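You operate a simulated robot arm through the tools that you are given. There is no shell and no other tool. Be economical: measure what you need, move in short steps, check, and stop when the job is done.

The job below is to be done with a simulated two-armed robot. You get a single attempt, and the scene is never put back.

Task
Take the bolt cap on the corner table top and put it away on the packing table shelf. Put the pocket level on the corner table top away on the railing rack top. Pick up the polish pad with one hand, pass it to the other hand and put it on the drainer. Shut the seam flap. Do these in any order. Set down upright: bolt cap, pocket level, polish pad.

The check looks at the end state, three seconds after you hand in, the way a careful person would. Anything else that was tipped, shoved, dropped, spilled or broken makes it a failure. Lids that push on must go on centred and level and be pressed home; caps that screw on are set level and turned clockwise until they are tight.

Robot
Two 7-joint arms with two-finger parallel grippers on one trunk, on a base that drives. Base frame: it is fixed to the floor where the robot stands at the start and does not move with it; the origin is under the middle of the robot, x ahead of it, y to its left, z up. Units: m, degrees, N and s.
The left shoulder is at the start at [0.07, 0.177, 1.095], the right one opposite. With the tool pointing down near the work surface each hand reaches from about 0.3 to 0.74 m from the robot's upright axis, wherever it stands, measured 20 degrees to its own side. Places, roughly: bolt cap (5x5x7 cm) [0.5, -0.2, 0.8]; drainer [0.4, -0.6, 0.9]; packing table shelf [-7.7, -0.3, 0.4]; pocket level (16x3x5 cm) [0.6, 0.4, 0.8]; polish pad (10x6x10 cm) [0.6, 0.7, 0.8]; railing rack top [-10.2, -4.5, 1.2]; seam flap [-7.5, -0.6, 1]. Payload 3.43 kg a hand.
The tool frame of a hand sits at the grasp point between the pads (the TCP): z along the fingers, y along the line on which they close. The tips reach 0.03 m beyond it. Largest opening 0.094 m; finger width 0.028, thickness 0.01; the body of the gripper, 0.05 by 0.096 m, starts 0.055 m behind the TCP.
Orientation is that of the tool frame in the base frame, as a unit quaternion [w, x, y, z]. With the fingers straight down and closing along the base's y, the tool's x points along the base's -x, its y along +y and its z along -z.

Tools
- The arms move only by the tool step_arm. It takes "left_targets", "right_targets" or both (then of equal length, played together; a hand with none holds still); each is a list of rows, each a list of 7 numbers: the closure, from 0 (fully open) to 1 (shut), then the shift along the tool's x, y, z in units of 40 mm (1.0 is 40 mm), then the turn, a rotation vector about the tool's x, y, z in units of 6 degrees (1.0 is 6 degrees). In form: [[jaw, x, y, z, ax, ay, az], ...]. A call has 1 to 12 rows; each row shifts and turns the commanded pose from where the row before left it, along the tool's axes as they then stand. A call with a number of a shift or a turn outside -1 to 1 is refused whole. Rows are played at 5 a second. More than 0.05 m and 8.6 degrees between two rows, or a gripper value outside its range, and nothing of the call is played. Where a pose cannot be reached the arm comes as near as it can. A force on the tool above 40 N (or 10 N above the force at the start of the call, whichever is more), or a blocked arm, ends the call early, and 0.2 s more pass. The fingers move at their own pace (about 0.153 m/s each) and stop on an object; they squeeze with about 27 N. The grip force told is the motor's: it shows also when the fingers shut on nothing. Time passes only in rows, and 0.2 s behind the last, so rows that do not move let the fingers close. The reply holds the time, the measured pose of the TCP, the force on the tool along the base axes, the opening and the grip force, in the units named above and with some noise, with the torque about the TCP (base axes, N m) and any sound that the robot's microphone picked up.
- Cameras (640 x 400 px; columns grow to the right, rows downward): "scene" is now at [0.1345, -0.019, 1.409]; the picture's right is [-0.22, -0.98, 0.00], its down [-0.61, 0.14, -0.78] and it looks along [0.76, -0.17, -0.62] (base axes); focal length 214 px, centre (320, 200). "left" rides on the left gripper at [0.076, -0.014, -0.103] in its tool frame; the picture's right is [0.18, 0.98, 0.00], its down [-0.75, 0.14, -0.64] and it looks along [-0.63, 0.12, 0.77] (tool axes); focal length 243 px, centre (320, 200). "right" rides on the right gripper at [0.076, 0.014, -0.103] in its tool frame; the picture's right is [-0.18, 0.98, 0.00], its down [-0.75, -0.14, -0.64] and it looks along [-0.63, -0.12, 0.77] (tool axes); focal length 243 px, centre (320, 200). There is no depth. A picture from a camera that has moved, and an enlarged one, comes with that camera's place and axes in the base frame and with its lens.
- grab_frame(camera): a new picture of that camera. It takes no simulated time.
- slide_trunk(by): slides the trunk up (or, below 0, down) by that many m; the arms and the scene camera ride with it, the base frame stays. It gives what a move gives, with no picture.
- roll_base(legs): drives the robot by 1 to 6 legs, each [ahead, turn to the left] in m and degrees, along the robot's own axes; the way and the turn of a leg run together, so that a leg with both is an arc; at most 1.5 m and 180 degrees a leg. The arms and the cameras ride along, it lands a little off, and it stops where it bumps. It gives what a move gives.
- turn_head(pan, tilt): turns the head with the scene camera to pan (to the left, within 86 degrees either way) and tilt (down, from -29 to 69), counted from straight ahead of the robot. It gives what a move gives.
- enlarge(camera, box): a new picture of the part [left, top, right, bottom] of that camera's present view, enlarged. It takes no simulated time.
- sign_off(): hands the job in; it is judged then, once.

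Work in short steps. Places have to be worked out from the pictures, the camera data and where the tool is seen: move nearer, look again, correct. Check each grasp and each placing, and mend what went wrong. You have 165 turns and 130 pictures in all, those below and enlarged ones among them. Open the grippers and draw the arms clear of the work before you hand the job in, unless the task says otherwise.

The tools are called after "Call:" as name(argument=value, ...) on one line, values as JSON. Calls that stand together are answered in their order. step_arm: Moves the arms, as the interface text tells. Its arguments: {"type":"object","properties":{"left_targets":{"type":"array"},"right_targets":{"type":"array"}},"required":[]} The other tools are called the same way: slide_trunk (by) slides the trunk up or down; roll_base (legs) drives the base; turn_head (pan, tilt) turns the head that bears the scene camera; grab_frame (camera) takes a picture; enlarge (camera, box) takes an enlarged picture of a part of a camera's view; sign_off () hands the job in.

At the start:

```text
time: 0.0
left_tool_pos: [0.4893, 0.3234, 1.1425]
left_ee_rot: [0.0, -0.001, 1.0, 0.0]
left_force: [0.0, 0.0, 0.6]
left_ft_torque: [0.02, 0.01, -0.02]
left_grip_width: 0.094
left_finger_force: 0.1
right_tool_pos: [0.5193, -0.1238, 1.1676]
right_ee_rot: [0.001, 0.0, 1.0, 0.0]
right_force: [-0.8, -0.8, 0.4]
right_ft_torque: [0.03, -0.01, 0.01]
right_grip_width: 0.0936
right_finger_force: 0.0
trunk travel left (down, up): [-0.675, 0.165]
robot x, y, heading: [0.0016, -0.0002, 0.0]
head pan, tilt: [-12.5, 38.6]
```

scene: 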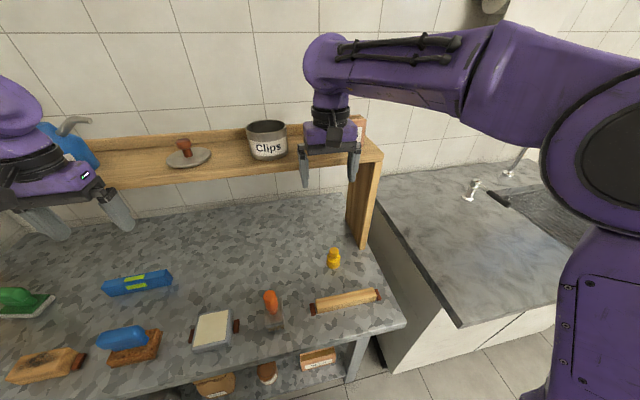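
right: 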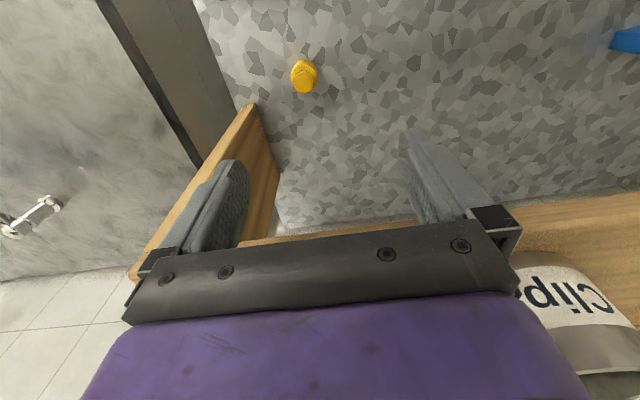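
left: 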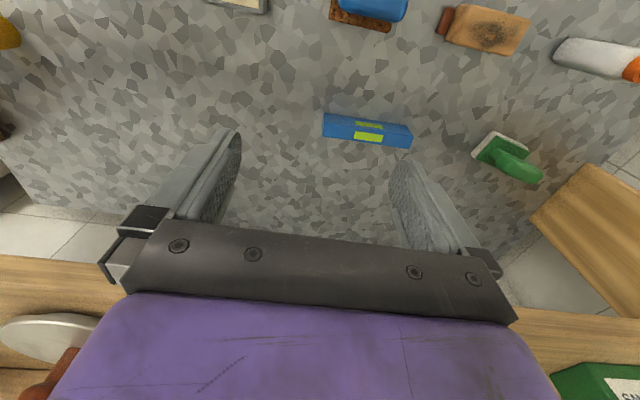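

First I look left and right with the head to find the polish pad and the drainer.

Call:
turn_head(pan=45, tilt=40)

Call:
grab_frame(camera="scene")

Call:
turn_head(pan=-60, tilt=40)

Call:
grab_frame(camera="scene")

```text
time: 1.3
left_tool_pos: [0.4902, 0.3232, 1.1409]
left_ee_rot: [0.0, 0.0, 1.0, 0.0]
left_force: [0.7, -1.0, -0.8]
left_ft_torque: [0.0, 0.0, 0.02]
left_grip_width: 0.0939
left_finger_force: 0.0
right_tool_pos: [0.5189, -0.1234, 1.1682]
right_ee_rot: [0.0, 0.0, 1.0, 0.0]
right_force: [0.0, -0.3, -0.2]
right_ft_torque: [-0.03, -0.03, 0.02]
right_grip_width: 0.0939
right_finger_force: 0.1
trunk travel left (down, up): [-0.675, 0.165]
robot x, y, heading: [0.0012, -0.0, 0.2]
head pan, tilt: [45.0, 40.0]
```

```text
126 pictures are left
camera scene: at [0.1108, 0.0597, 1.4068], right [0.71, -0.71, 0.0], down [-0.46, -0.45, -0.77], along [0.54, 0.54, -0.64], focal length 214 px, centre (320, 200)
```

scene: 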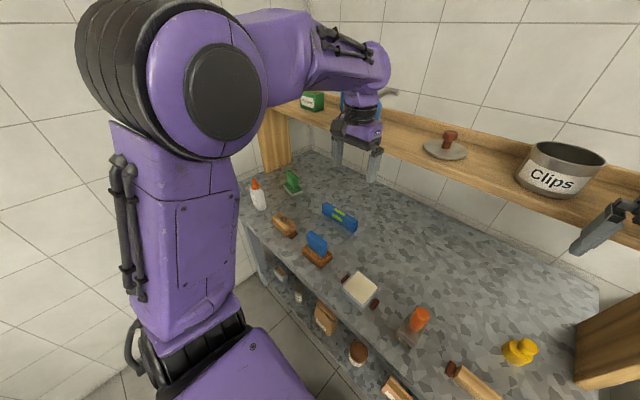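

```text
time: 3.1
left_tool_pos: [0.49, 0.3221, 1.1424]
left_ee_rot: [0.0, 0.0, 1.0, -0.001]
left_force: [-0.1, 0.1, -0.6]
left_ft_torque: [-0.02, 0.02, 0.01]
left_grip_width: 0.0939
left_finger_force: 0.0
right_tool_pos: [0.5191, -0.1228, 1.1673]
right_ee_rot: [0.0, 0.0, 1.0, -0.001]
right_force: [0.2, 0.3, -0.3]
right_ft_torque: [0.0, 0.0, 0.0]
right_grip_width: 0.094
right_finger_force: 0.0
trunk travel left (down, up): [-0.675, 0.165]
robot x, y, heading: [-0.0002, -0.0017, 0.3]
head pan, tilt: [-60.0, 40.0]
```

```text
125 pictures are left
camera scene: at [0.0932, -0.0739, 1.4068], right [-0.87, -0.5, 0.0], down [-0.32, 0.56, -0.77], along [0.38, -0.66, -0.64], focal length 214 px, centre (320, 200)
```

scene: 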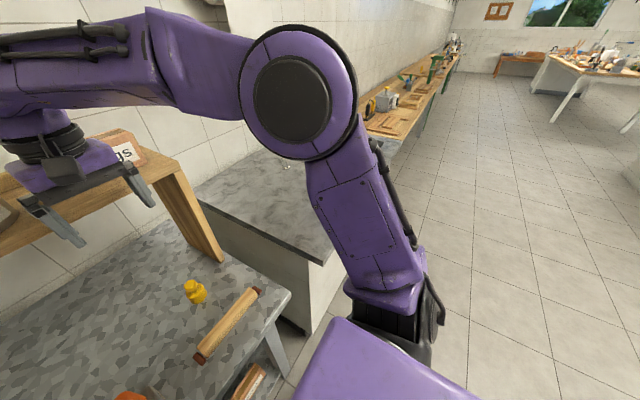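

The green tool at about (0.60, 0.73) is the polish pad, too far from here. I back off, shift about 0.4 m to the left and face the table again.

Call:
roll_base(legs=[[-0.2, 0], [0, 90], [0.4, 0], [0, -90], [0.2, 0]])

Call:
turn_head(pan=25, tilt=40)

Call:
grab_frame(camera="scene")

Call:
grab_frame(camera="left")

```text
time: 12.1
left_tool_pos: [-0.3316, 0.9549, 1.1483]
left_ee_rot: [-0.001, -0.564, 0.826, 0.004]
left_force: [-0.7, -29.3, 2.7]
left_ft_torque: [1.94, -0.03, -0.07]
left_grip_width: 0.0939
left_finger_force: 0.0
right_tool_pos: [0.0974, 0.8232, 1.1733]
right_ee_rot: [0.005, -0.565, 0.825, 0.004]
right_force: [0.6, 0.2, 0.0]
right_ft_torque: [0.0, -0.01, -0.02]
right_grip_width: 0.094
right_finger_force: 0.1
trunk travel left (down, up): [-0.675, 0.165]
robot x, y, heading: [-0.202, 0.3975, 69.6]
head pan, tilt: [-60.0, 40.0]
stopped in leg 4: the force on the tool passed its limit (the readings are from after the stop); the commanded pose is now the measured one
```

```text
time: 13.7
left_tool_pos: [-0.3328, 0.9553, 1.1475]
left_ee_rot: [0.0, -0.565, 0.825, 0.004]
left_force: [-7.7, -41.9, 10.2]
left_ft_torque: [3.0, -0.46, 0.28]
left_grip_width: 0.0941
left_finger_force: 0.1
right_tool_pos: [0.0983, 0.8228, 1.1729]
right_ee_rot: [0.005, -0.565, 0.825, 0.005]
right_force: [-0.3, 0.0, -0.2]
right_ft_torque: [-0.05, 0.0, 0.02]
right_grip_width: 0.0939
right_finger_force: 0.1
trunk travel left (down, up): [-0.675, 0.165]
robot x, y, heading: [-0.2035, 0.3924, 69.0]
head pan, tilt: [25.0, 40.0]
```

```text
124 pictures are left
camera scene: at [-0.1943, 0.5121, 1.4084], right [1.0, 0.07, 0.0], down [0.05, -0.63, -0.77], along [-0.06, 0.77, -0.63], focal length 214 px, centre (320, 200)
```

scene: 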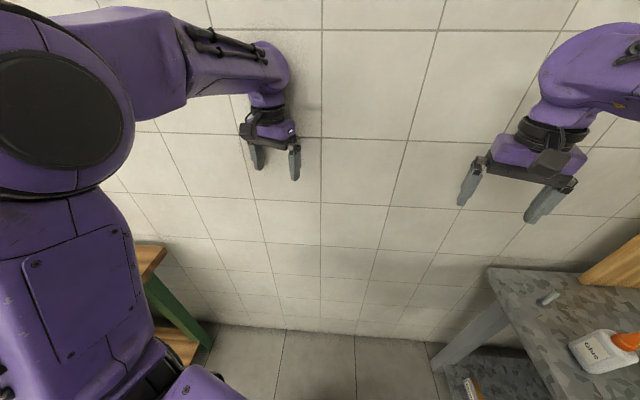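

```text
123 pictures are left
camera left: at [-0.3471, 0.878, 1.2503], right [-0.98, 0.19, 0.01], down [0.15, 0.75, 0.65], along [0.11, 0.63, -0.76], focal length 243 px, centre (320, 200)
```

left: 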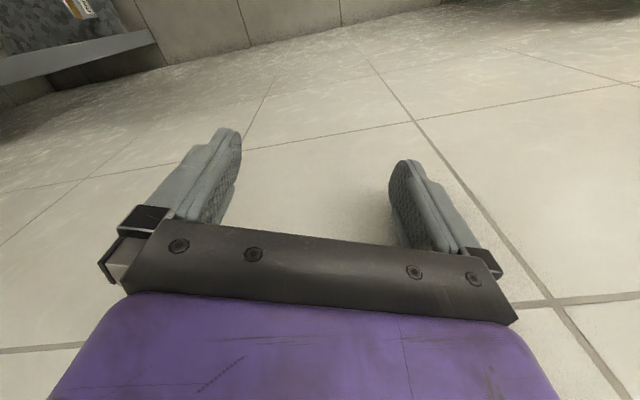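

The left hand touched a wall at y≈1.0. I turn back, move away from the wall, then draw the arms in.

Call:
roll_base(legs=[[0, 15], [-0.15, 0]])

Call:
step_arm(left_targets=[[0, 1, 0, 0, 0, 0, 0], [0, 1, 0, 0, 0, 0, 0], [0, 1, 0, 0, 0, 0, 0], [0, 1, 0, 0, 0, 0, 0]], right_targets=[[0, 1, 0, 0, 0, 0, 0], [0, 1, 0, 0, 0, 0, 0], [0, 1, 0, 0, 0, 0, 0], [0, 1, 0, 0, 0, 0, 0]])

```text
time: 15.9
left_tool_pos: [-0.4881, 0.77, 1.1415]
left_ee_rot: [-0.005, -0.667, 0.745, -0.002]
left_force: [0.6, 0.7, -1.4]
left_ft_torque: [0.02, 0.01, 0.01]
left_grip_width: 0.0942
left_finger_force: 0.0
right_tool_pos: [-0.04, 0.7525, 1.1671]
right_ee_rot: [-0.001, -0.667, 0.745, 0.0]
right_force: [0.2, 0.6, 0.1]
right_ft_torque: [-0.02, -0.02, 0.0]
right_grip_width: 0.0939
right_finger_force: 0.0
trunk travel left (down, up): [-0.675, 0.165]
robot x, y, heading: [-0.2222, 0.2491, 84.8]
head pan, tilt: [25.0, 40.0]
```

```text
time: 16.9
left_tool_pos: [-0.55, 0.6717, 1.1379]
left_ee_rot: [0.002, -0.666, 0.746, -0.005]
left_force: [0.4, -0.8, 0.2]
left_ft_torque: [0.04, 0.04, 0.02]
left_grip_width: 0.0941
left_finger_force: 0.0
left hand out of reach, approached as far as the arm can: row 2, 3, 4
right_tool_pos: [-0.0568, 0.59, 1.168]
right_ee_rot: [0.003, -0.667, 0.745, 0.002]
right_force: [0.4, -1.1, 0.5]
right_ft_torque: [0.03, 0.02, 0.03]
right_grip_width: 0.0942
right_finger_force: 0.0
trunk travel left (down, up): [-0.675, 0.165]
robot x, y, heading: [-0.224, 0.2493, 84.2]
head pan, tilt: [25.0, 40.0]
```

Now I turn toward the table and approach to about (0, 0.38) with a heading near 10°.

Call:
roll_base(legs=[[0, -56], [0.25, 0], [0, -18]])

Call:
turn_head(pan=15, tilt=45)

Call:
grab_frame(camera="scene")

Call:
grab_frame(camera="left")

```text
time: 22.2
left_tool_pos: [0.3087, 0.808, 1.1337]
left_ee_rot: [-0.004, -0.093, 0.996, -0.006]
left_force: [-0.7, 0.1, -0.4]
left_ft_torque: [-0.03, -0.05, 0.01]
left_grip_width: 0.094
left_finger_force: 0.0
right_tool_pos: [0.375, 0.3144, 1.1679]
right_ee_rot: [0.0, -0.093, 0.996, 0.0]
right_force: [-0.2, 0.3, 0.9]
right_ft_torque: [0.0, 0.02, 0.03]
right_grip_width: 0.0939
right_finger_force: 0.1
trunk travel left (down, up): [-0.675, 0.165]
robot x, y, heading: [-0.0007, 0.3684, 11.1]
head pan, tilt: [25.0, 40.0]
```

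```text
time: 22.9
left_tool_pos: [0.3099, 0.8079, 1.1344]
left_ee_rot: [-0.005, -0.093, 0.996, -0.007]
left_force: [-0.2, 0.0, 0.4]
left_ft_torque: [0.02, -0.01, -0.02]
left_grip_width: 0.0938
left_finger_force: 0.1
right_tool_pos: [0.374, 0.3143, 1.1678]
right_ee_rot: [0.0, -0.091, 0.996, 0.001]
right_force: [-0.3, 0.1, 0.4]
right_ft_torque: [0.02, 0.02, 0.0]
right_grip_width: 0.094
right_finger_force: 0.0
trunk travel left (down, up): [-0.675, 0.165]
robot x, y, heading: [0.0012, 0.372, 11.0]
head pan, tilt: [15.0, 45.0]
```

```text
122 pictures are left
camera scene: at [0.1211, 0.4138, 1.3996], right [0.44, -0.9, 0.0], down [-0.63, -0.31, -0.71], along [0.63, 0.31, -0.71], focal length 214 px, centre (320, 200)
```

scene: 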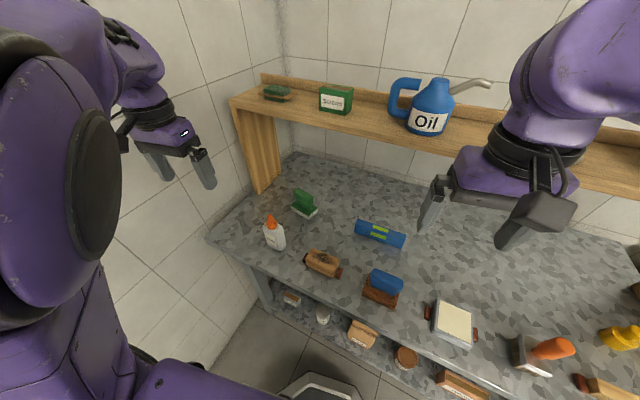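

```text
121 pictures are left
camera left: at [0.2366, 0.7815, 1.237], right [-0.36, 0.93, -0.01], down [0.72, 0.29, 0.63], along [0.59, 0.22, -0.77], focal length 243 px, centre (320, 200)
```

left: 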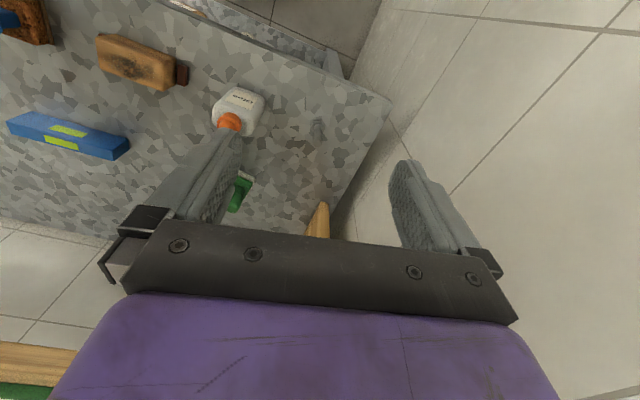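

Zooming in on the green polish pad for its shape and orientation.

Call:
enlarge(camera="scene", box=[250, 160, 410, 260])

```text
4.00 times, centred on (330, 210) of scene
camera zoom: at [0.1211, 0.4138, 1.3996], right [0.44, -0.9, 0.0], down [-0.63, -0.31, -0.71], along [0.63, 0.31, -0.71], focal length 858 px, centre (280, 160)
```

zoom: 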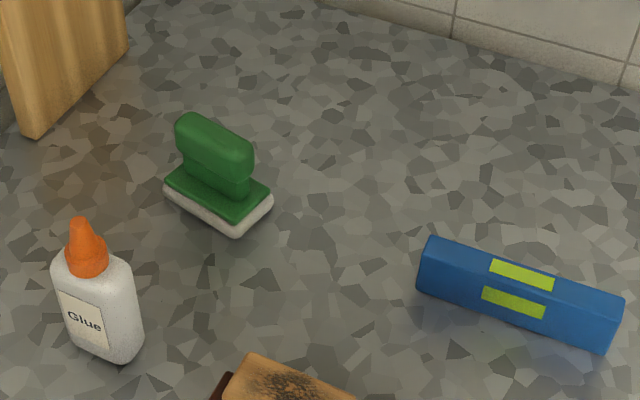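

The pad is at about (0.58, 0.706, long axis close to y), right below the front edge of the overhead shelf (x≈0.58, z≈1.13). I bring the left hand to a pre-grasp point, then pitch it so that it comes in under the shelf edge.

Call:
step_arm(left_targets=[[0, -0.7, -0.46, 0.6, 0, 0, 0], [0, -0.7, -0.46, 0.6, 0, 0, 0], [0, -0.7, -0.46, 0.6, 0, 0, 0], [0, -0.7, -0.46, 0.6, 0, 0, 0], [0, -0.7, -0.46, 0.6, 0, 0, 0.9], [0, -0.6, -0.46, 0.3, 0, -0.7, 0.6], [0, 0, 0, 0, 0, -1, 0.7], [0, 0, 0, 0, 0, -1, 0.7], [0, 0, 0, 0, 0, -1, 0.7], [0, 0, 0, 0, 0, -1, 0], [0, 0, 0, 0, 0, -1, 0]])

Call:
grab_frame(camera="left")

Call:
grab_frame(camera="scene")

```text
time: 25.3
left_tool_pos: [0.4877, 0.7269, 1.0015]
left_ee_rot: [0.291, 0.095, 0.952, -0.009]
left_force: [-0.3, -0.5, 0.2]
left_ft_torque: [0.0, -0.01, 0.02]
left_grip_width: 0.0939
left_finger_force: 0.0
right_tool_pos: [0.3743, 0.3147, 1.167]
right_ee_rot: [0.001, -0.092, 0.996, -0.001]
right_force: [-0.6, 0.8, 0.3]
right_ft_torque: [0.03, -0.02, 0.04]
right_grip_width: 0.0941
right_finger_force: 0.2
trunk travel left (down, up): [-0.675, 0.165]
robot x, y, heading: [-0.0006, 0.3693, 11.3]
head pan, tilt: [15.0, 45.0]
```

```text
119 pictures are left
camera left: at [0.3654, 0.7331, 1.0437], right [0.03, 1.0, -0.06], down [0.29, 0.05, 0.96], along [0.96, -0.05, -0.28], focal length 243 px, centre (320, 200)
```

left: 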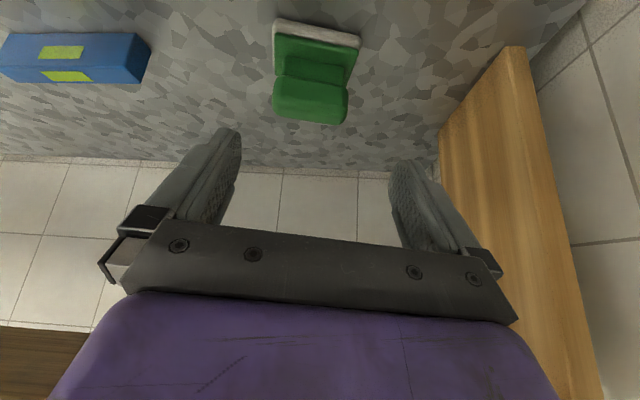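

```text
118 pictures are left
camera scene: at [0.1206, 0.415, 1.3996], right [0.44, -0.9, 0.0], down [-0.63, -0.31, -0.71], along [0.63, 0.31, -0.71], focal length 214 px, centre (320, 200)
```

scene: 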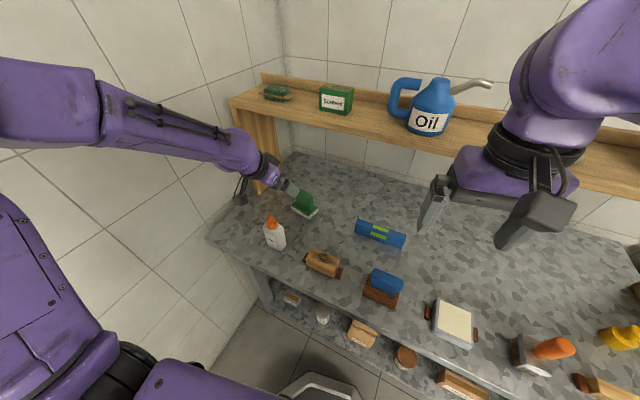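

The pad bar spans y 0.67–0.74 between the fingers' lines; base centre near (0.585, 0.705). I go 0.10 m along the approach and look again.

Call:
step_arm(left_targets=[[0, -0.27, -0.07, 0.5, 0, 0, 0], [0, 0, 0, 1, 0, 0, 0], [0, 0, 0, 1, 0, 0, 0]])

Call:
grab_frame(camera="left")

Call:
enlarge(camera="scene", box=[210, 130, 370, 230])

```text
time: 26.1
left_tool_pos: [0.5531, 0.7156, 0.9235]
left_ee_rot: [0.29, 0.094, 0.953, -0.009]
left_force: [0.5, -0.1, 0.1]
left_ft_torque: [0.0, 0.01, 0.02]
left_grip_width: 0.094
left_finger_force: 0.1
right_tool_pos: [0.3761, 0.3141, 1.1663]
right_ee_rot: [0.0, -0.092, 0.996, 0.0]
right_force: [-0.2, -0.4, -0.1]
right_ft_torque: [0.0, 0.05, 0.02]
right_grip_width: 0.0939
right_finger_force: 0.1
trunk travel left (down, up): [-0.675, 0.165]
robot x, y, heading: [-0.0039, 0.3713, 11.1]
head pan, tilt: [15.0, 45.0]
```

```text
117 pictures are left
camera left: at [0.4313, 0.7212, 0.9654], right [0.03, 1.0, -0.06], down [0.29, 0.05, 0.96], along [0.96, -0.05, -0.29], focal length 243 px, centre (320, 200)
```

left: 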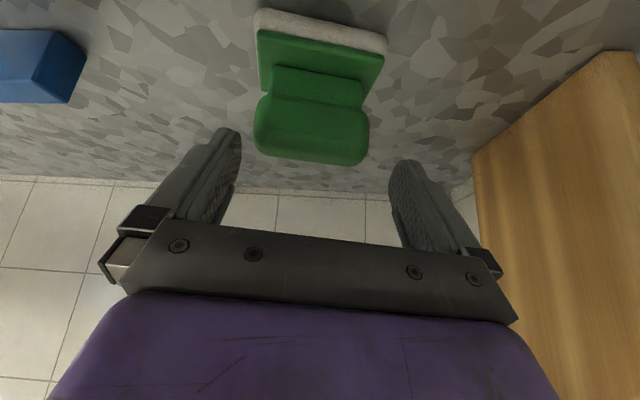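

```text
4.00 times, centred on (290, 180) of scene
camera zoom: at [0.1229, 0.4143, 1.3994], right [0.44, -0.9, 0.0], down [-0.64, -0.31, -0.71], along [0.63, 0.31, -0.71], focal length 858 px, centre (440, 280)
```

zoom: 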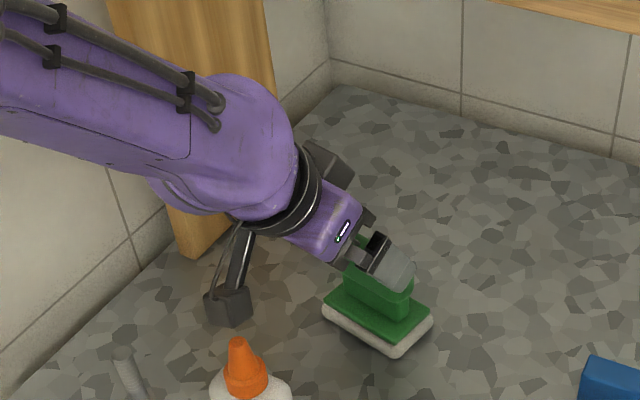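

The bar sits centred between the fingers. I advance the remaining 5.5 cm and close.

Call:
step_arm(left_targets=[[0, 0, -0.05, 0.5, 0, 0, 0], [0, 0, 0, 0.5, 0, 0, 0], [0, 0, 0, 0.4, 0, 0, 0]])

Call:
grab_frame(camera="left")

```text
time: 26.9
left_tool_pos: [0.5829, 0.7085, 0.8778]
left_ee_rot: [0.29, 0.094, 0.952, -0.009]
left_force: [0.4, 0.8, -0.6]
left_ft_torque: [-0.03, 0.0, 0.0]
left_grip_width: 0.0938
left_finger_force: 0.0
right_tool_pos: [0.3732, 0.3145, 1.166]
right_ee_rot: [0.0, -0.091, 0.996, 0.0]
right_force: [-0.3, -0.4, 0.7]
right_ft_torque: [-0.02, -0.02, 0.01]
right_grip_width: 0.094
right_finger_force: 0.0
trunk travel left (down, up): [-0.675, 0.165]
robot x, y, heading: [-0.0028, 0.371, 11.0]
head pan, tilt: [15.0, 45.0]
```

```text
115 pictures are left
camera left: at [0.46, 0.7142, 0.9196], right [0.03, 1.0, -0.06], down [0.29, 0.05, 0.96], along [0.96, -0.05, -0.28], focal length 243 px, centre (320, 200)
```

left: 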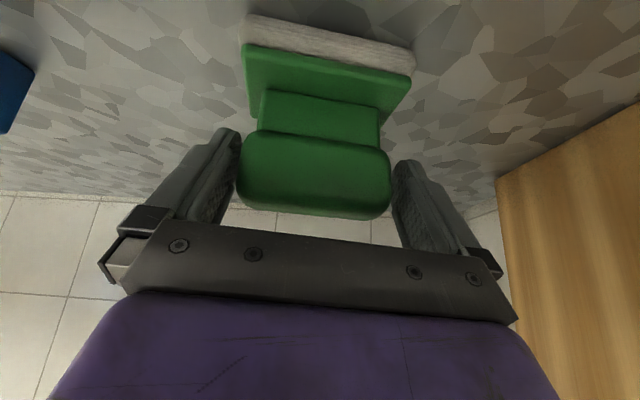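

The bar is between the fingers; 8 mm further and close.

Call:
step_arm(left_targets=[[0, 0, 0, 0.2, 0, 0, 0], [1, 0, 0, 0, 0, 0, 0], [1, 0, 0, 0, 0, 0, 0], [1, 0, 0, 0, 0, 0, 0]])

Call:
grab_frame(camera="left")

```text
time: 27.9
left_tool_pos: [0.5875, 0.7071, 0.8714]
left_ee_rot: [0.29, 0.093, 0.953, -0.008]
left_force: [2.6, 1.0, 4.3]
left_ft_torque: [-0.24, -0.07, 0.07]
left_grip_width: 0.0844
left_finger_force: 27.4
right_tool_pos: [0.3737, 0.3151, 1.1673]
right_ee_rot: [0.001, -0.092, 0.996, 0.0]
right_force: [-0.6, -1.0, -0.4]
right_ft_torque: [0.01, -0.02, 0.0]
right_grip_width: 0.0942
right_finger_force: 0.0
trunk travel left (down, up): [-0.675, 0.165]
robot x, y, heading: [-0.0001, 0.3661, 11.3]
head pan, tilt: [15.0, 45.0]
```

```text
114 pictures are left
camera left: at [0.4647, 0.7136, 0.9135], right [0.03, 1.0, -0.06], down [0.29, 0.05, 0.96], along [0.96, -0.05, -0.28], focal length 243 px, centre (320, 200)
```

left: 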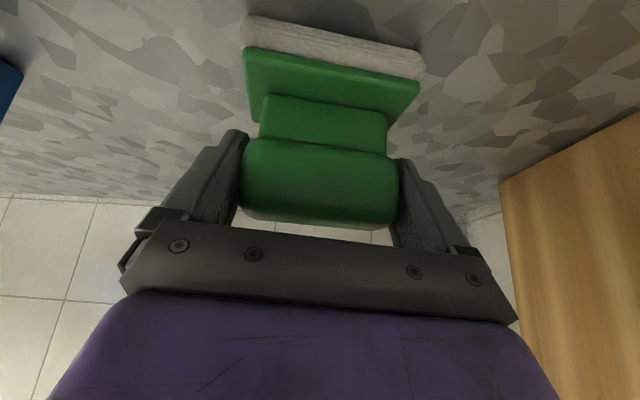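

Gripped (bar 84 mm long). I lift it 7 cm, bring it to the open spot near (0.50, 0.565) where it will be regrasped for a clean handover.

Call:
step_arm(left_targets=[[1, -0.3, 0, -0.43, 0, 0, 0], [1, -0.35, 0, -0.51, 0, 0, 0], [1, -0.35, 0, -0.51, 0, 0, 0], [1, 0.24, -0.78, -0.16, 0, 0, 0], [1, 0.24, -0.78, -0.16, 0, 0, 0], [1, 0.24, -0.78, -0.16, 0, 0, 0], [1, 0.24, -0.78, -0.16, 0, 0, 0], [1, 0.24, -0.78, -0.16, 0, 0, 0], [1, 0, 0, 0, -0.465, 0, -0.69], [1, 0, 0, 0, -0.465, 0, -0.69], [1, 0, 0, 0, -0.465, 0, -0.69]])

Call:
grab_frame(camera="scene")

Call:
grab_frame(camera="left")

```text
time: 30.3
left_tool_pos: [0.5035, 0.566, 0.9384]
left_ee_rot: [0.294, -0.042, 0.955, 0.022]
left_force: [0.5, -0.3, -0.6]
left_ft_torque: [-0.01, 0.0, 0.01]
left_grip_width: 0.0843
left_finger_force: 27.3
right_tool_pos: [0.3749, 0.314, 1.1681]
right_ee_rot: [0.001, -0.092, 0.996, 0.0]
right_force: [0.2, 0.4, -0.8]
right_ft_torque: [0.01, 0.03, -0.02]
right_grip_width: 0.0939
right_finger_force: 0.0
trunk travel left (down, up): [-0.675, 0.165]
robot x, y, heading: [-0.0013, 0.3692, 11.2]
head pan, tilt: [15.0, 45.0]
```

```text
113 pictures are left
camera scene: at [0.121, 0.4136, 1.3996], right [0.44, -0.9, 0.0], down [-0.63, -0.31, -0.71], along [0.63, 0.31, -0.71], focal length 214 px, centre (320, 200)
```

scene: 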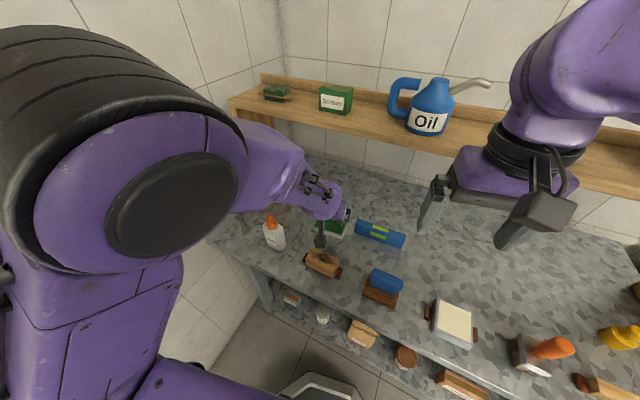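

```text
112 pictures are left
camera left: at [0.3833, 0.539, 0.9794], right [-0.24, 0.97, -0.09], down [0.25, 0.15, 0.96], along [0.94, 0.21, -0.28], focal length 243 px, centre (320, 200)
```

left: 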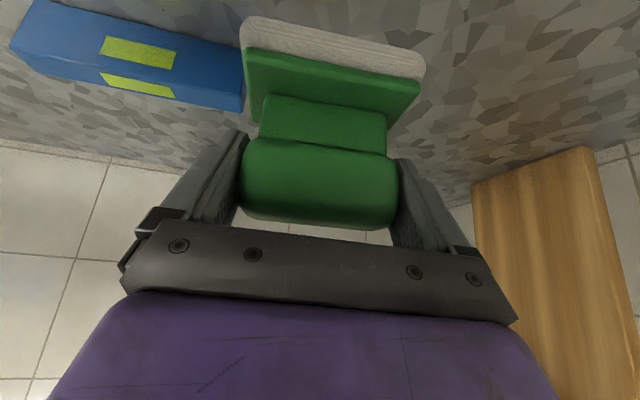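

Before lowering I check the front row for a gap where a shallow regrasp would be clear of other items.

Call:
enlarge(camera="scene", box=[300, 210, 500, 335])

```text
3.20 times, centred on (400, 272) of scene
camera zoom: at [0.121, 0.4136, 1.3996], right [0.44, -0.9, 0.0], down [-0.63, -0.31, -0.71], along [0.63, 0.31, -0.71], focal length 686 px, centre (64, -32)
```

zoom: 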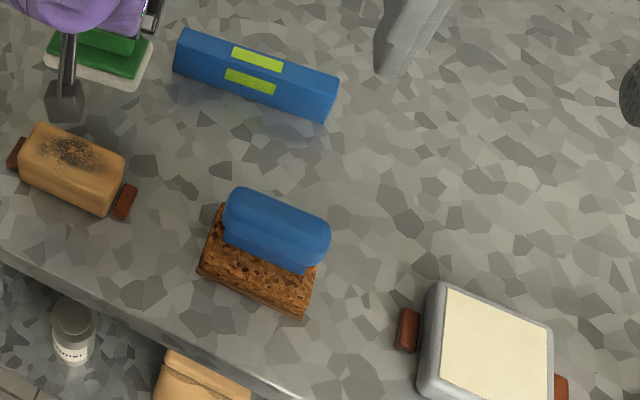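

Better idea: the sink counter (drainer) is wide open with no overhead shelf, so I'll carry the pad there and regrasp there. I raise the hand and drive across.

Call:
step_arm(left_targets=[[1, -0.56, 0, -0.83, 0, 0, 0], [1, -0.56, 0, -0.83, 0, 0, 0], [1, -0.56, 0, -0.83, 0, 0, 0]])

Call:
roll_base(legs=[[-0.4, 0], [0, -100], [0.75, 0], [0, 70]])

Call:
turn_head(pan=0, tilt=40)

Call:
grab_frame(camera="scene")

```text
time: 31.1
left_tool_pos: [0.5029, 0.5612, 1.0565]
left_ee_rot: [0.293, -0.03, 0.955, 0.029]
left_force: [0.3, 1.4, -1.5]
left_ft_torque: [-0.05, -0.03, -0.01]
left_grip_width: 0.0844
left_finger_force: 27.5
right_tool_pos: [0.3745, 0.3161, 1.1677]
right_ee_rot: [0.0, -0.093, 0.996, -0.003]
right_force: [0.5, 0.5, 0.0]
right_ft_torque: [-0.06, 0.01, -0.01]
right_grip_width: 0.094
right_finger_force: 0.1
trunk travel left (down, up): [-0.675, 0.165]
robot x, y, heading: [-0.0029, 0.3694, 11.0]
head pan, tilt: [15.0, 45.0]
```

```text
time: 44.5
left_tool_pos: [0.1793, -0.5227, 1.0563]
left_ee_rot: [0.291, 0.202, 0.934, -0.042]
left_force: [0.6, 0.1, -1.3]
left_ft_torque: [0.01, -0.03, 0.0]
left_grip_width: 0.0839
left_finger_force: 27.4
right_tool_pos: [-0.0504, -0.6784, 1.1671]
right_ee_rot: [0.001, 0.152, 0.988, 0.001]
right_force: [0.2, 0.2, -0.3]
right_ft_torque: [0.02, -0.02, -0.01]
right_grip_width: 0.0941
right_finger_force: 0.1
trunk travel left (down, up): [-0.675, 0.165]
robot x, y, heading: [-0.3562, -0.4519, -16.8]
head pan, tilt: [15.0, 45.0]
```

```text
time: 45.2
left_tool_pos: [0.1787, -0.5213, 1.0574]
left_ee_rot: [0.291, 0.201, 0.934, -0.042]
left_force: [-0.1, -0.2, -0.7]
left_ft_torque: [-0.02, -0.03, -0.03]
left_grip_width: 0.0839
left_finger_force: 27.4
right_tool_pos: [-0.0488, -0.6783, 1.1673]
right_ee_rot: [0.0, 0.154, 0.988, 0.0]
right_force: [-0.1, -1.0, 0.3]
right_ft_torque: [-0.03, 0.0, -0.04]
right_grip_width: 0.0939
right_finger_force: 0.1
trunk travel left (down, up): [-0.675, 0.165]
robot x, y, heading: [-0.3528, -0.4499, -16.7]
head pan, tilt: [0.0, 40.0]
```

```text
110 pictures are left
camera scene: at [-0.226, -0.4919, 1.4068], right [-0.29, -0.96, 0.0], down [-0.62, 0.19, -0.77], along [0.73, -0.22, -0.64], focal length 214 px, centre (320, 200)
```

scene: 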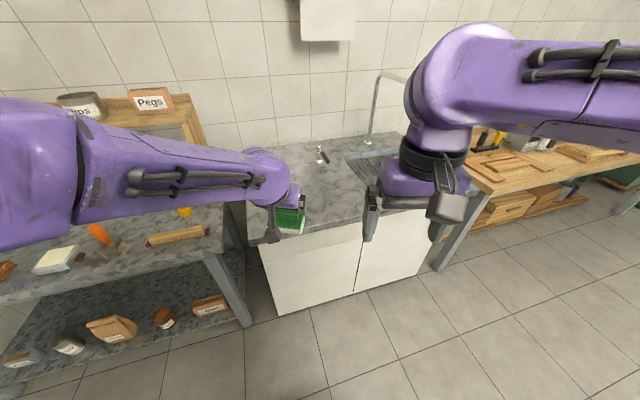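

The counter's left part with the basin on the right is in view. I drive up to it keeping the heading.

Call:
roll_base(legs=[[0.25, 0]])

Call:
turn_head(pan=-15, tilt=45)

Call:
grab_frame(camera="scene")

Call:
grab_frame(camera="right")

Call:
grab_frame(camera="left")

```text
time: 47.0
left_tool_pos: [0.4186, -0.5967, 1.0582]
left_ee_rot: [0.292, 0.203, 0.934, -0.043]
left_force: [0.1, 0.3, -1.0]
left_ft_torque: [-0.02, -0.03, 0.0]
left_grip_width: 0.0837
left_finger_force: 26.9
right_tool_pos: [0.1881, -0.7513, 1.1671]
right_ee_rot: [0.001, 0.154, 0.988, 0.0]
right_force: [-0.3, 0.4, -1.0]
right_ft_torque: [-0.03, -0.01, -0.05]
right_grip_width: 0.0938
right_finger_force: 0.0
trunk travel left (down, up): [-0.675, 0.165]
robot x, y, heading: [-0.1136, -0.5246, -17.2]
head pan, tilt: [0.0, 40.0]
```

```text
time: 47.8
left_tool_pos: [0.4187, -0.5959, 1.0562]
left_ee_rot: [0.29, 0.202, 0.934, -0.042]
left_force: [0.4, -0.1, -0.3]
left_ft_torque: [0.0, -0.02, -0.02]
left_grip_width: 0.0838
left_finger_force: 27.0
right_tool_pos: [0.1899, -0.7521, 1.1666]
right_ee_rot: [0.0, 0.154, 0.988, 0.001]
right_force: [-0.2, -1.2, -0.2]
right_ft_torque: [-0.01, 0.01, -0.01]
right_grip_width: 0.0939
right_finger_force: 0.0
trunk travel left (down, up): [-0.675, 0.165]
robot x, y, heading: [-0.1174, -0.5262, -17.0]
head pan, tilt: [-15.0, 45.0]
```

```text
109 pictures are left
camera scene: at [0.0012, -0.5836, 1.3995], right [-0.53, -0.85, 0.0], down [-0.6, 0.37, -0.71], along [0.6, -0.37, -0.71], focal length 214 px, centre (320, 200)
```

scene: 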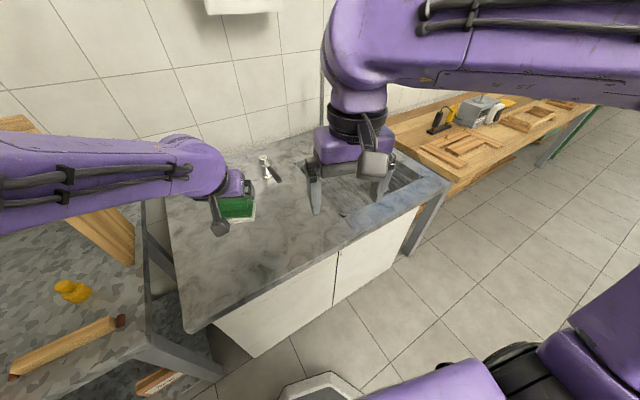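

```text
108 pictures are left
camera right: at [0.1208, -0.7146, 1.2701], right [0.47, 0.88, 0.0], down [0.67, -0.36, 0.64], along [0.57, -0.3, -0.77], focal length 243 px, centre (320, 200)
```

right: 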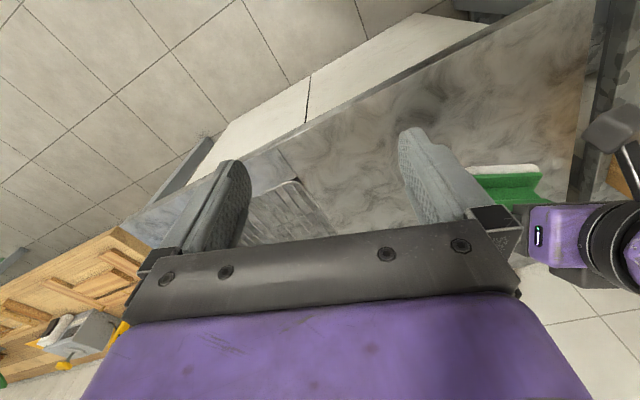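

```text
107 pictures are left
camera left: at [0.2996, -0.5631, 1.0973], right [0.26, 0.96, -0.07], down [0.28, -0.01, 0.96], along [0.92, -0.27, -0.28], focal length 243 px, centre (320, 200)
```

left: 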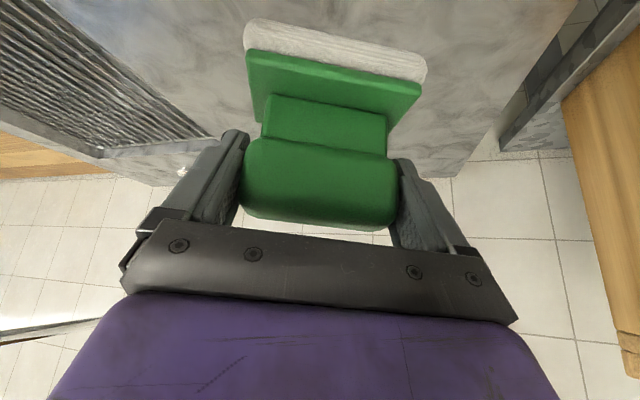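

I zoom at the ridged part versus the smooth part to make sure which is the drainer.

Call:
enlarge(camera="scene", box=[150, 130, 470, 330])

```text
2.00 times, centred on (310, 230) of scene
camera zoom: at [0.0012, -0.5836, 1.3995], right [-0.53, -0.85, 0.0], down [-0.6, 0.37, -0.71], along [0.6, -0.37, -0.71], focal length 429 px, centre (340, 140)
```

zoom: 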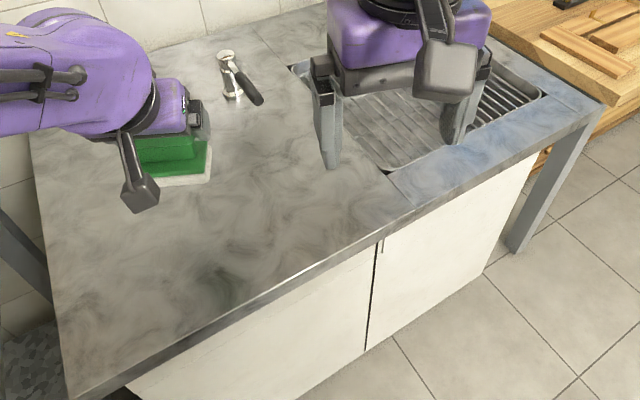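

The sunken ridged part is the basin; the smooth slab around (0.4, −0.6) is the drainer, at roughly z 0.88. I lower the pad 6.5 cm, then in fine steps.

Call:
step_arm(left_targets=[[1, 0.3, 0, 0.45, 0, 0, 0], [1, 0.3, 0, 0.45, 0, 0, 0], [1, 0.3, 0, 0.45, 0, 0, 0]])

Call:
enlarge(camera="scene", box=[150, 130, 310, 230])

```text
time: 48.6
left_tool_pos: [0.4199, -0.5946, 0.9919]
left_ee_rot: [0.291, 0.202, 0.934, -0.042]
left_force: [-0.4, 0.4, -1.3]
left_ft_torque: [-0.02, 0.02, -0.03]
left_grip_width: 0.0838
left_finger_force: 26.9
right_tool_pos: [0.189, -0.752, 1.1672]
right_ee_rot: [0.0, 0.154, 0.988, 0.0]
right_force: [-0.6, 0.0, 0.2]
right_ft_torque: [0.01, -0.04, -0.01]
right_grip_width: 0.094
right_finger_force: 0.1
trunk travel left (down, up): [-0.675, 0.165]
robot x, y, heading: [-0.1174, -0.5275, -17.0]
head pan, tilt: [-15.0, 45.0]
```

```text
4.00 times, centred on (230, 180) of scene
camera zoom: at [0.0011, -0.5839, 1.3995], right [-0.53, -0.85, 0.0], down [-0.6, 0.38, -0.71], along [0.6, -0.37, -0.71], focal length 858 px, centre (680, 280)
```

zoom: 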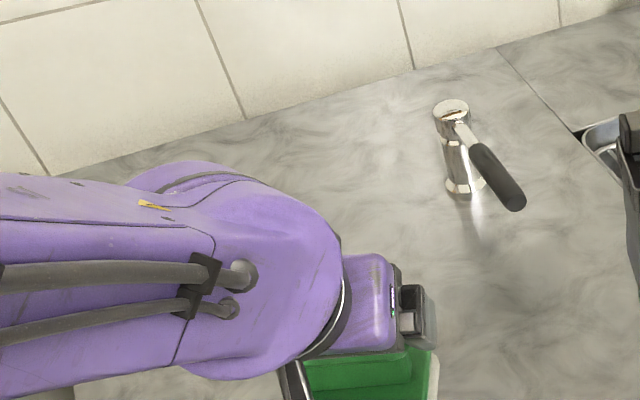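

Now lowering in 6 mm steps until the contact shows.

Call:
step_arm(left_targets=[[1, 0.084, 0, 0.125, 0, 0, 0], [1, 0.084, 0, 0.125, 0, 0, 0], [1, 0.084, 0, 0.125, 0, 0, 0]])

```text
time: 49.4
left_tool_pos: [0.4191, -0.5948, 0.9741]
left_ee_rot: [0.292, 0.202, 0.934, -0.042]
left_force: [0.5, -0.9, -0.6]
left_ft_torque: [-0.02, 0.02, -0.01]
left_grip_width: 0.0838
left_finger_force: 26.9
right_tool_pos: [0.1898, -0.7515, 1.1667]
right_ee_rot: [0.001, 0.154, 0.988, 0.0]
right_force: [-0.3, -0.8, 0.3]
right_ft_torque: [0.01, 0.01, -0.01]
right_grip_width: 0.0943
right_finger_force: 0.1
trunk travel left (down, up): [-0.675, 0.165]
robot x, y, heading: [-0.118, -0.5292, -16.9]
head pan, tilt: [-15.0, 45.0]
```

No contact yet; three more small steps.

Call:
step_arm(left_targets=[[1, 0.07, 0, 0.104, 0, 0, 0], [1, 0.07, 0, 0.104, 0, 0, 0], [1, 0.07, 0, 0.104, 0, 0, 0]])

```text
time: 50.2
left_tool_pos: [0.4197, -0.5926, 0.9596]
left_ee_rot: [0.292, 0.202, 0.934, -0.042]
left_force: [-0.2, -0.2, -0.7]
left_ft_torque: [0.01, 0.01, 0.01]
left_grip_width: 0.0835
left_finger_force: 27.4
right_tool_pos: [0.1897, -0.7515, 1.1671]
right_ee_rot: [0.0, 0.154, 0.988, 0.0]
right_force: [0.4, -0.8, -0.4]
right_ft_torque: [-0.01, -0.01, 0.0]
right_grip_width: 0.094
right_finger_force: 0.0
trunk travel left (down, up): [-0.675, 0.165]
robot x, y, heading: [-0.1169, -0.5202, -16.8]
head pan, tilt: [-15.0, 45.0]
```

Call:
grab_frame(camera="right")

Call:
step_arm(left_targets=[[1, 0.07, 0, 0.104, 0, 0, 0], [1, 0.07, 0, 0.104, 0, 0, 0], [1, 0.07, 0, 0.104, 0, 0, 0]])

```text
104 pictures are left
camera right: at [0.1206, -0.7147, 1.2701], right [0.47, 0.88, 0.0], down [0.67, -0.36, 0.64], along [0.57, -0.3, -0.77], focal length 243 px, centre (320, 200)
```

right: 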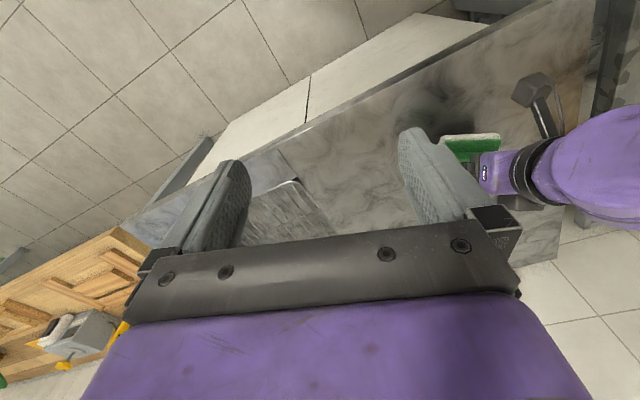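

```text
time: 51.0
left_tool_pos: [0.4192, -0.5916, 0.9433]
left_ee_rot: [0.291, 0.203, 0.934, -0.043]
left_force: [-0.1, 0.4, 0.0]
left_ft_torque: [0.0, 0.02, 0.01]
left_grip_width: 0.0837
left_finger_force: 27.3
right_tool_pos: [0.1901, -0.7517, 1.1685]
right_ee_rot: [0.001, 0.153, 0.988, 0.0]
right_force: [-0.6, 0.7, 0.8]
right_ft_torque: [0.0, -0.01, 0.03]
right_grip_width: 0.0941
right_finger_force: 0.0
trunk travel left (down, up): [-0.675, 0.165]
robot x, y, heading: [-0.1158, -0.5254, -16.9]
head pan, tilt: [-15.0, 45.0]
```

Still free; continuing down in 4–5 mm steps.

Call:
step_arm(left_targets=[[1, 0.06, 0, 0.09, 0, 0, 0], [1, 0.06, 0, 0.09, 0, 0, 0], [1, 0.06, 0, 0.09, 0, 0, 0], [1, 0.06, 0, 0.09, 0, 0, 0]])

```text
time: 52.0
left_tool_pos: [0.4223, -0.5941, 0.9328]
left_ee_rot: [0.296, 0.198, 0.933, -0.05]
left_force: [-3.9, -0.7, 8.1]
left_ft_torque: [-0.38, 0.72, -0.02]
left_grip_width: 0.084
left_finger_force: 26.8
right_tool_pos: [0.1875, -0.7513, 1.1675]
right_ee_rot: [0.001, 0.153, 0.988, -0.001]
right_force: [-0.4, -0.6, 0.6]
right_ft_torque: [0.0, 0.0, -0.01]
right_grip_width: 0.0942
right_finger_force: 0.0
trunk travel left (down, up): [-0.675, 0.165]
robot x, y, heading: [-0.118, -0.5269, -17.0]
head pan, tilt: [-15.0, 45.0]
```

Contact (8 N up). I open, then view before swivelling the hand to a shallower pitch around the bar.

Call:
step_arm(left_targets=[[0, 0, 0, 0, 0, 0, 0], [0, 0, 0, 0, 0, 0, 0]])

Call:
grab_frame(camera="left")

```text
time: 52.6
left_tool_pos: [0.4218, -0.5915, 0.9303]
left_ee_rot: [0.292, 0.198, 0.934, -0.048]
left_force: [0.4, -0.2, -0.1]
left_ft_torque: [0.0, -0.05, 0.01]
left_grip_width: 0.0938
left_finger_force: 0.1
right_tool_pos: [0.1887, -0.7512, 1.1671]
right_ee_rot: [0.0, 0.153, 0.988, 0.001]
right_force: [-0.1, -0.4, 0.7]
right_ft_torque: [0.04, 0.04, 0.0]
right_grip_width: 0.0939
right_finger_force: 0.0
trunk travel left (down, up): [-0.675, 0.165]
robot x, y, heading: [-0.1144, -0.5259, -17.2]
head pan, tilt: [-15.0, 45.0]
```

```text
103 pictures are left
camera left: at [0.3037, -0.5584, 0.9706], right [0.25, 0.96, -0.08], down [0.28, 0.0, 0.96], along [0.93, -0.26, -0.27], focal length 243 px, centre (320, 200)
```

left: 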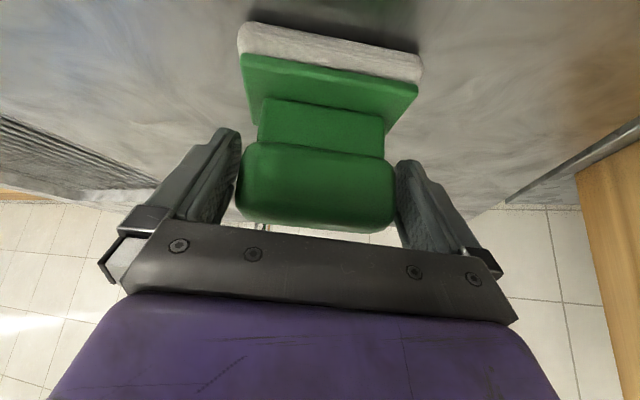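

Pad stands free between the fingers. I pitch the hand 28° shallower about the grasp point and close again.

Call:
step_arm(left_targets=[[0, 0, 0, 0, 0, -0.8, 0], [0, 0, 0, 0, 0, -0.8, 0], [0, 0, 0, 0, 0, -0.8, 0], [0, 0, 0, 0, 0, -0.8, 0], [0, 0, 0, 0, 0, -0.8, 0], [0, 0, 0, 0, 0, -0.67, 0]])

Call:
grab_frame(camera="left")

```text
time: 54.0
left_tool_pos: [0.4286, -0.5926, 0.9453]
left_ee_rot: [0.517, 0.159, 0.834, -0.111]
left_force: [0.3, -0.6, -0.1]
left_ft_torque: [0.03, 0.0, 0.02]
left_grip_width: 0.094
left_finger_force: 0.0
right_tool_pos: [0.1897, -0.7504, 1.1672]
right_ee_rot: [0.0, 0.154, 0.988, 0.0]
right_force: [-0.5, -0.4, -0.5]
right_ft_torque: [-0.03, 0.02, -0.01]
right_grip_width: 0.0939
right_finger_force: 0.0
trunk travel left (down, up): [-0.675, 0.165]
robot x, y, heading: [-0.1167, -0.5239, -17.2]
head pan, tilt: [-15.0, 45.0]
```

```text
102 pictures are left
camera left: at [0.305, -0.5587, 0.9214], right [0.3, 0.94, -0.19], down [-0.16, 0.24, 0.96], along [0.94, -0.25, 0.22], focal length 243 px, centre (320, 200)
```

left: 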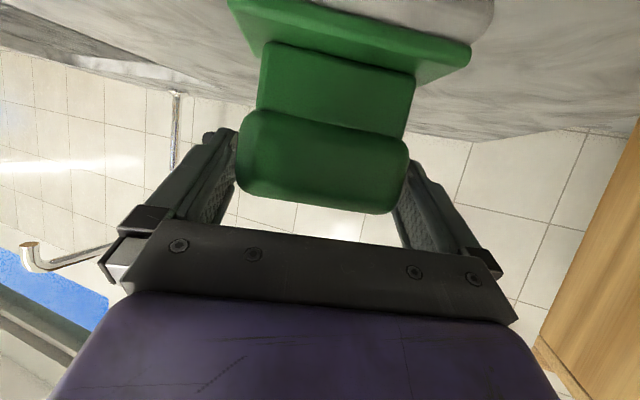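

Pitch is now 64°, but the hand rose about 1.2 cm and rolled 2–3°. I correct both, then check.

Call:
step_arm(left_targets=[[0, 0.14, 0, 0.07, 0, 0, 0.24], [0, 0.14, 0, 0.07, 0, 0, 0.24], [0, 0, 0, 0, 0, 0, 0]])

Call:
grab_frame(camera="left")

```text
time: 54.8
left_tool_pos: [0.4296, -0.589, 0.9324]
left_ee_rot: [0.518, 0.174, 0.832, -0.098]
left_force: [-0.1, -0.1, 0.9]
left_ft_torque: [0.01, -0.02, -0.03]
left_grip_width: 0.0941
left_finger_force: 0.1
right_tool_pos: [0.1894, -0.752, 1.1679]
right_ee_rot: [0.0, 0.154, 0.988, -0.001]
right_force: [0.4, 0.6, -0.3]
right_ft_torque: [0.01, 0.0, 0.02]
right_grip_width: 0.0939
right_finger_force: 0.1
trunk travel left (down, up): [-0.675, 0.165]
robot x, y, heading: [-0.1175, -0.5256, -16.8]
head pan, tilt: [-15.0, 45.0]
```

```text
101 pictures are left
camera left: at [0.3072, -0.5543, 0.9091], right [0.31, 0.94, -0.15], down [-0.17, 0.21, 0.96], along [0.93, -0.27, 0.23], focal length 243 px, centre (320, 200)
```

left: 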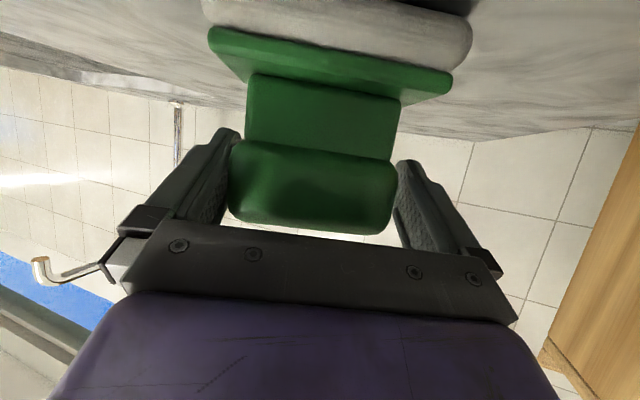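

Aligned. Close and lift straight up 8 cm.

Call:
step_arm(left_targets=[[1, 0, 0, 0, 0, 0, 0], [1, 0, 0, 0, 0, 0, 0], [1, 0, 0, 0, 0, 0, 0], [1, -0.45, 0, -0.22, 0, 0, 0], [1, -0.45, 0, -0.22, 0, 0, 0], [1, -0.45, 0, -0.22, 0, 0, 0], [1, -0.45, 0, -0.22, 0, 0, 0]])

Call:
grab_frame(camera="left")

Call:
grab_frame(camera="scene")

```text
time: 56.4
left_tool_pos: [0.4189, -0.5984, 0.993]
left_ee_rot: [0.511, 0.208, 0.831, -0.078]
left_force: [-0.6, -0.4, -0.4]
left_ft_torque: [-0.02, 0.0, 0.03]
left_grip_width: 0.0839
left_finger_force: 26.6
right_tool_pos: [0.1883, -0.7507, 1.1666]
right_ee_rot: [0.001, 0.153, 0.988, 0.0]
right_force: [0.0, -0.3, 0.7]
right_ft_torque: [-0.03, 0.03, 0.0]
right_grip_width: 0.0939
right_finger_force: 0.1
trunk travel left (down, up): [-0.675, 0.165]
robot x, y, heading: [-0.1176, -0.5268, -17.1]
head pan, tilt: [-15.0, 45.0]
```

```text
100 pictures are left
camera left: at [0.2988, -0.557, 0.9725], right [0.34, 0.94, -0.08], down [-0.17, 0.15, 0.97], along [0.92, -0.32, 0.21], focal length 243 px, centre (320, 200)
```

left: 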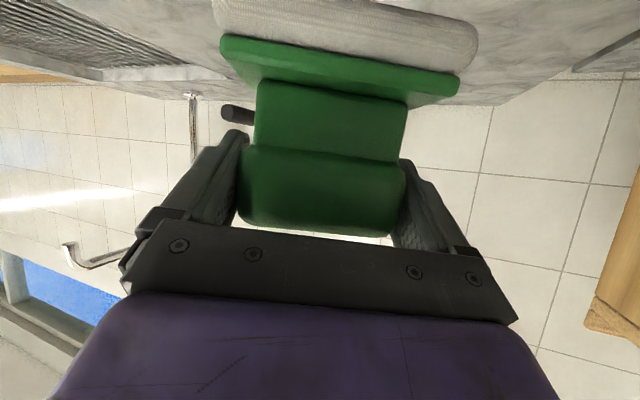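

```text
99 pictures are left
camera scene: at [0.0009, -0.5827, 1.3995], right [-0.53, -0.85, 0.0], down [-0.6, 0.37, -0.71], along [0.6, -0.38, -0.71], focal length 214 px, centre (320, 200)
```

scene: 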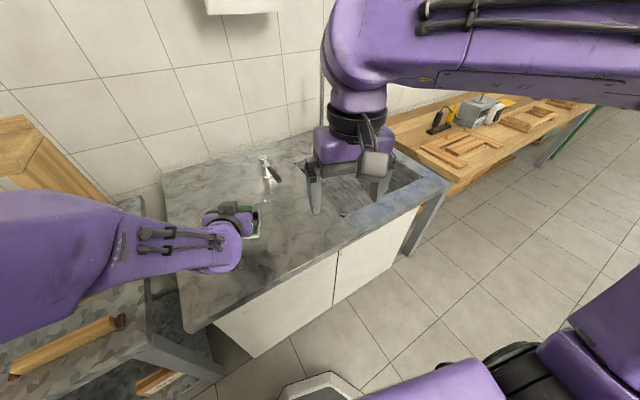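

Pad is held and raised. I turn the right hand about 82° so it closes across the bar, first lifting it well above the left arm.

Call:
step_arm(right_targets=[[0.4, 0, 0, -0.7, 0, 0, -0.98], [0.4, 0, 0, -0.7, 0, 0, -0.98], [0.4, 0, 0, 0, 0, 0, -0.98], [0.4, 0, 0, 0, 0, 0, -0.98], [0.4, 0, 0, 0, 0, 0, -0.98], [0.4, 0, 0, 0, 0, 0, -0.98], [0.4, 0, 0, 0, 0, 0, -0.98], [0.4, 0, 0, 0, 0, 0, -0.98], [0.4, 0, 0, 0, 0, 0, -0.98], [0.4, 0, 0, 0, 0, 0, -0.98], [0.4, 0, 0, 0, 0, 0, -0.98], [0.4, 0, 0, 0, 0, 0, -0.98]])

```text
time: 59.0
left_tool_pos: [0.4204, -0.5987, 0.9935]
left_ee_rot: [0.51, 0.208, 0.831, -0.078]
left_force: [-0.2, 0.4, -1.7]
left_ft_torque: [-0.01, 0.01, 0.01]
left_grip_width: 0.0839
left_finger_force: 26.8
right_tool_pos: [0.1893, -0.7509, 1.2233]
right_ee_rot: [0.0, -0.446, 0.895, 0.0]
right_force: [0.7, 0.2, -0.4]
right_ft_torque: [-0.02, 0.01, 0.0]
right_grip_width: 0.0562
right_finger_force: 0.0
trunk travel left (down, up): [-0.675, 0.165]
robot x, y, heading: [-0.1165, -0.5234, -16.9]
head pan, tilt: [-15.0, 45.0]
```

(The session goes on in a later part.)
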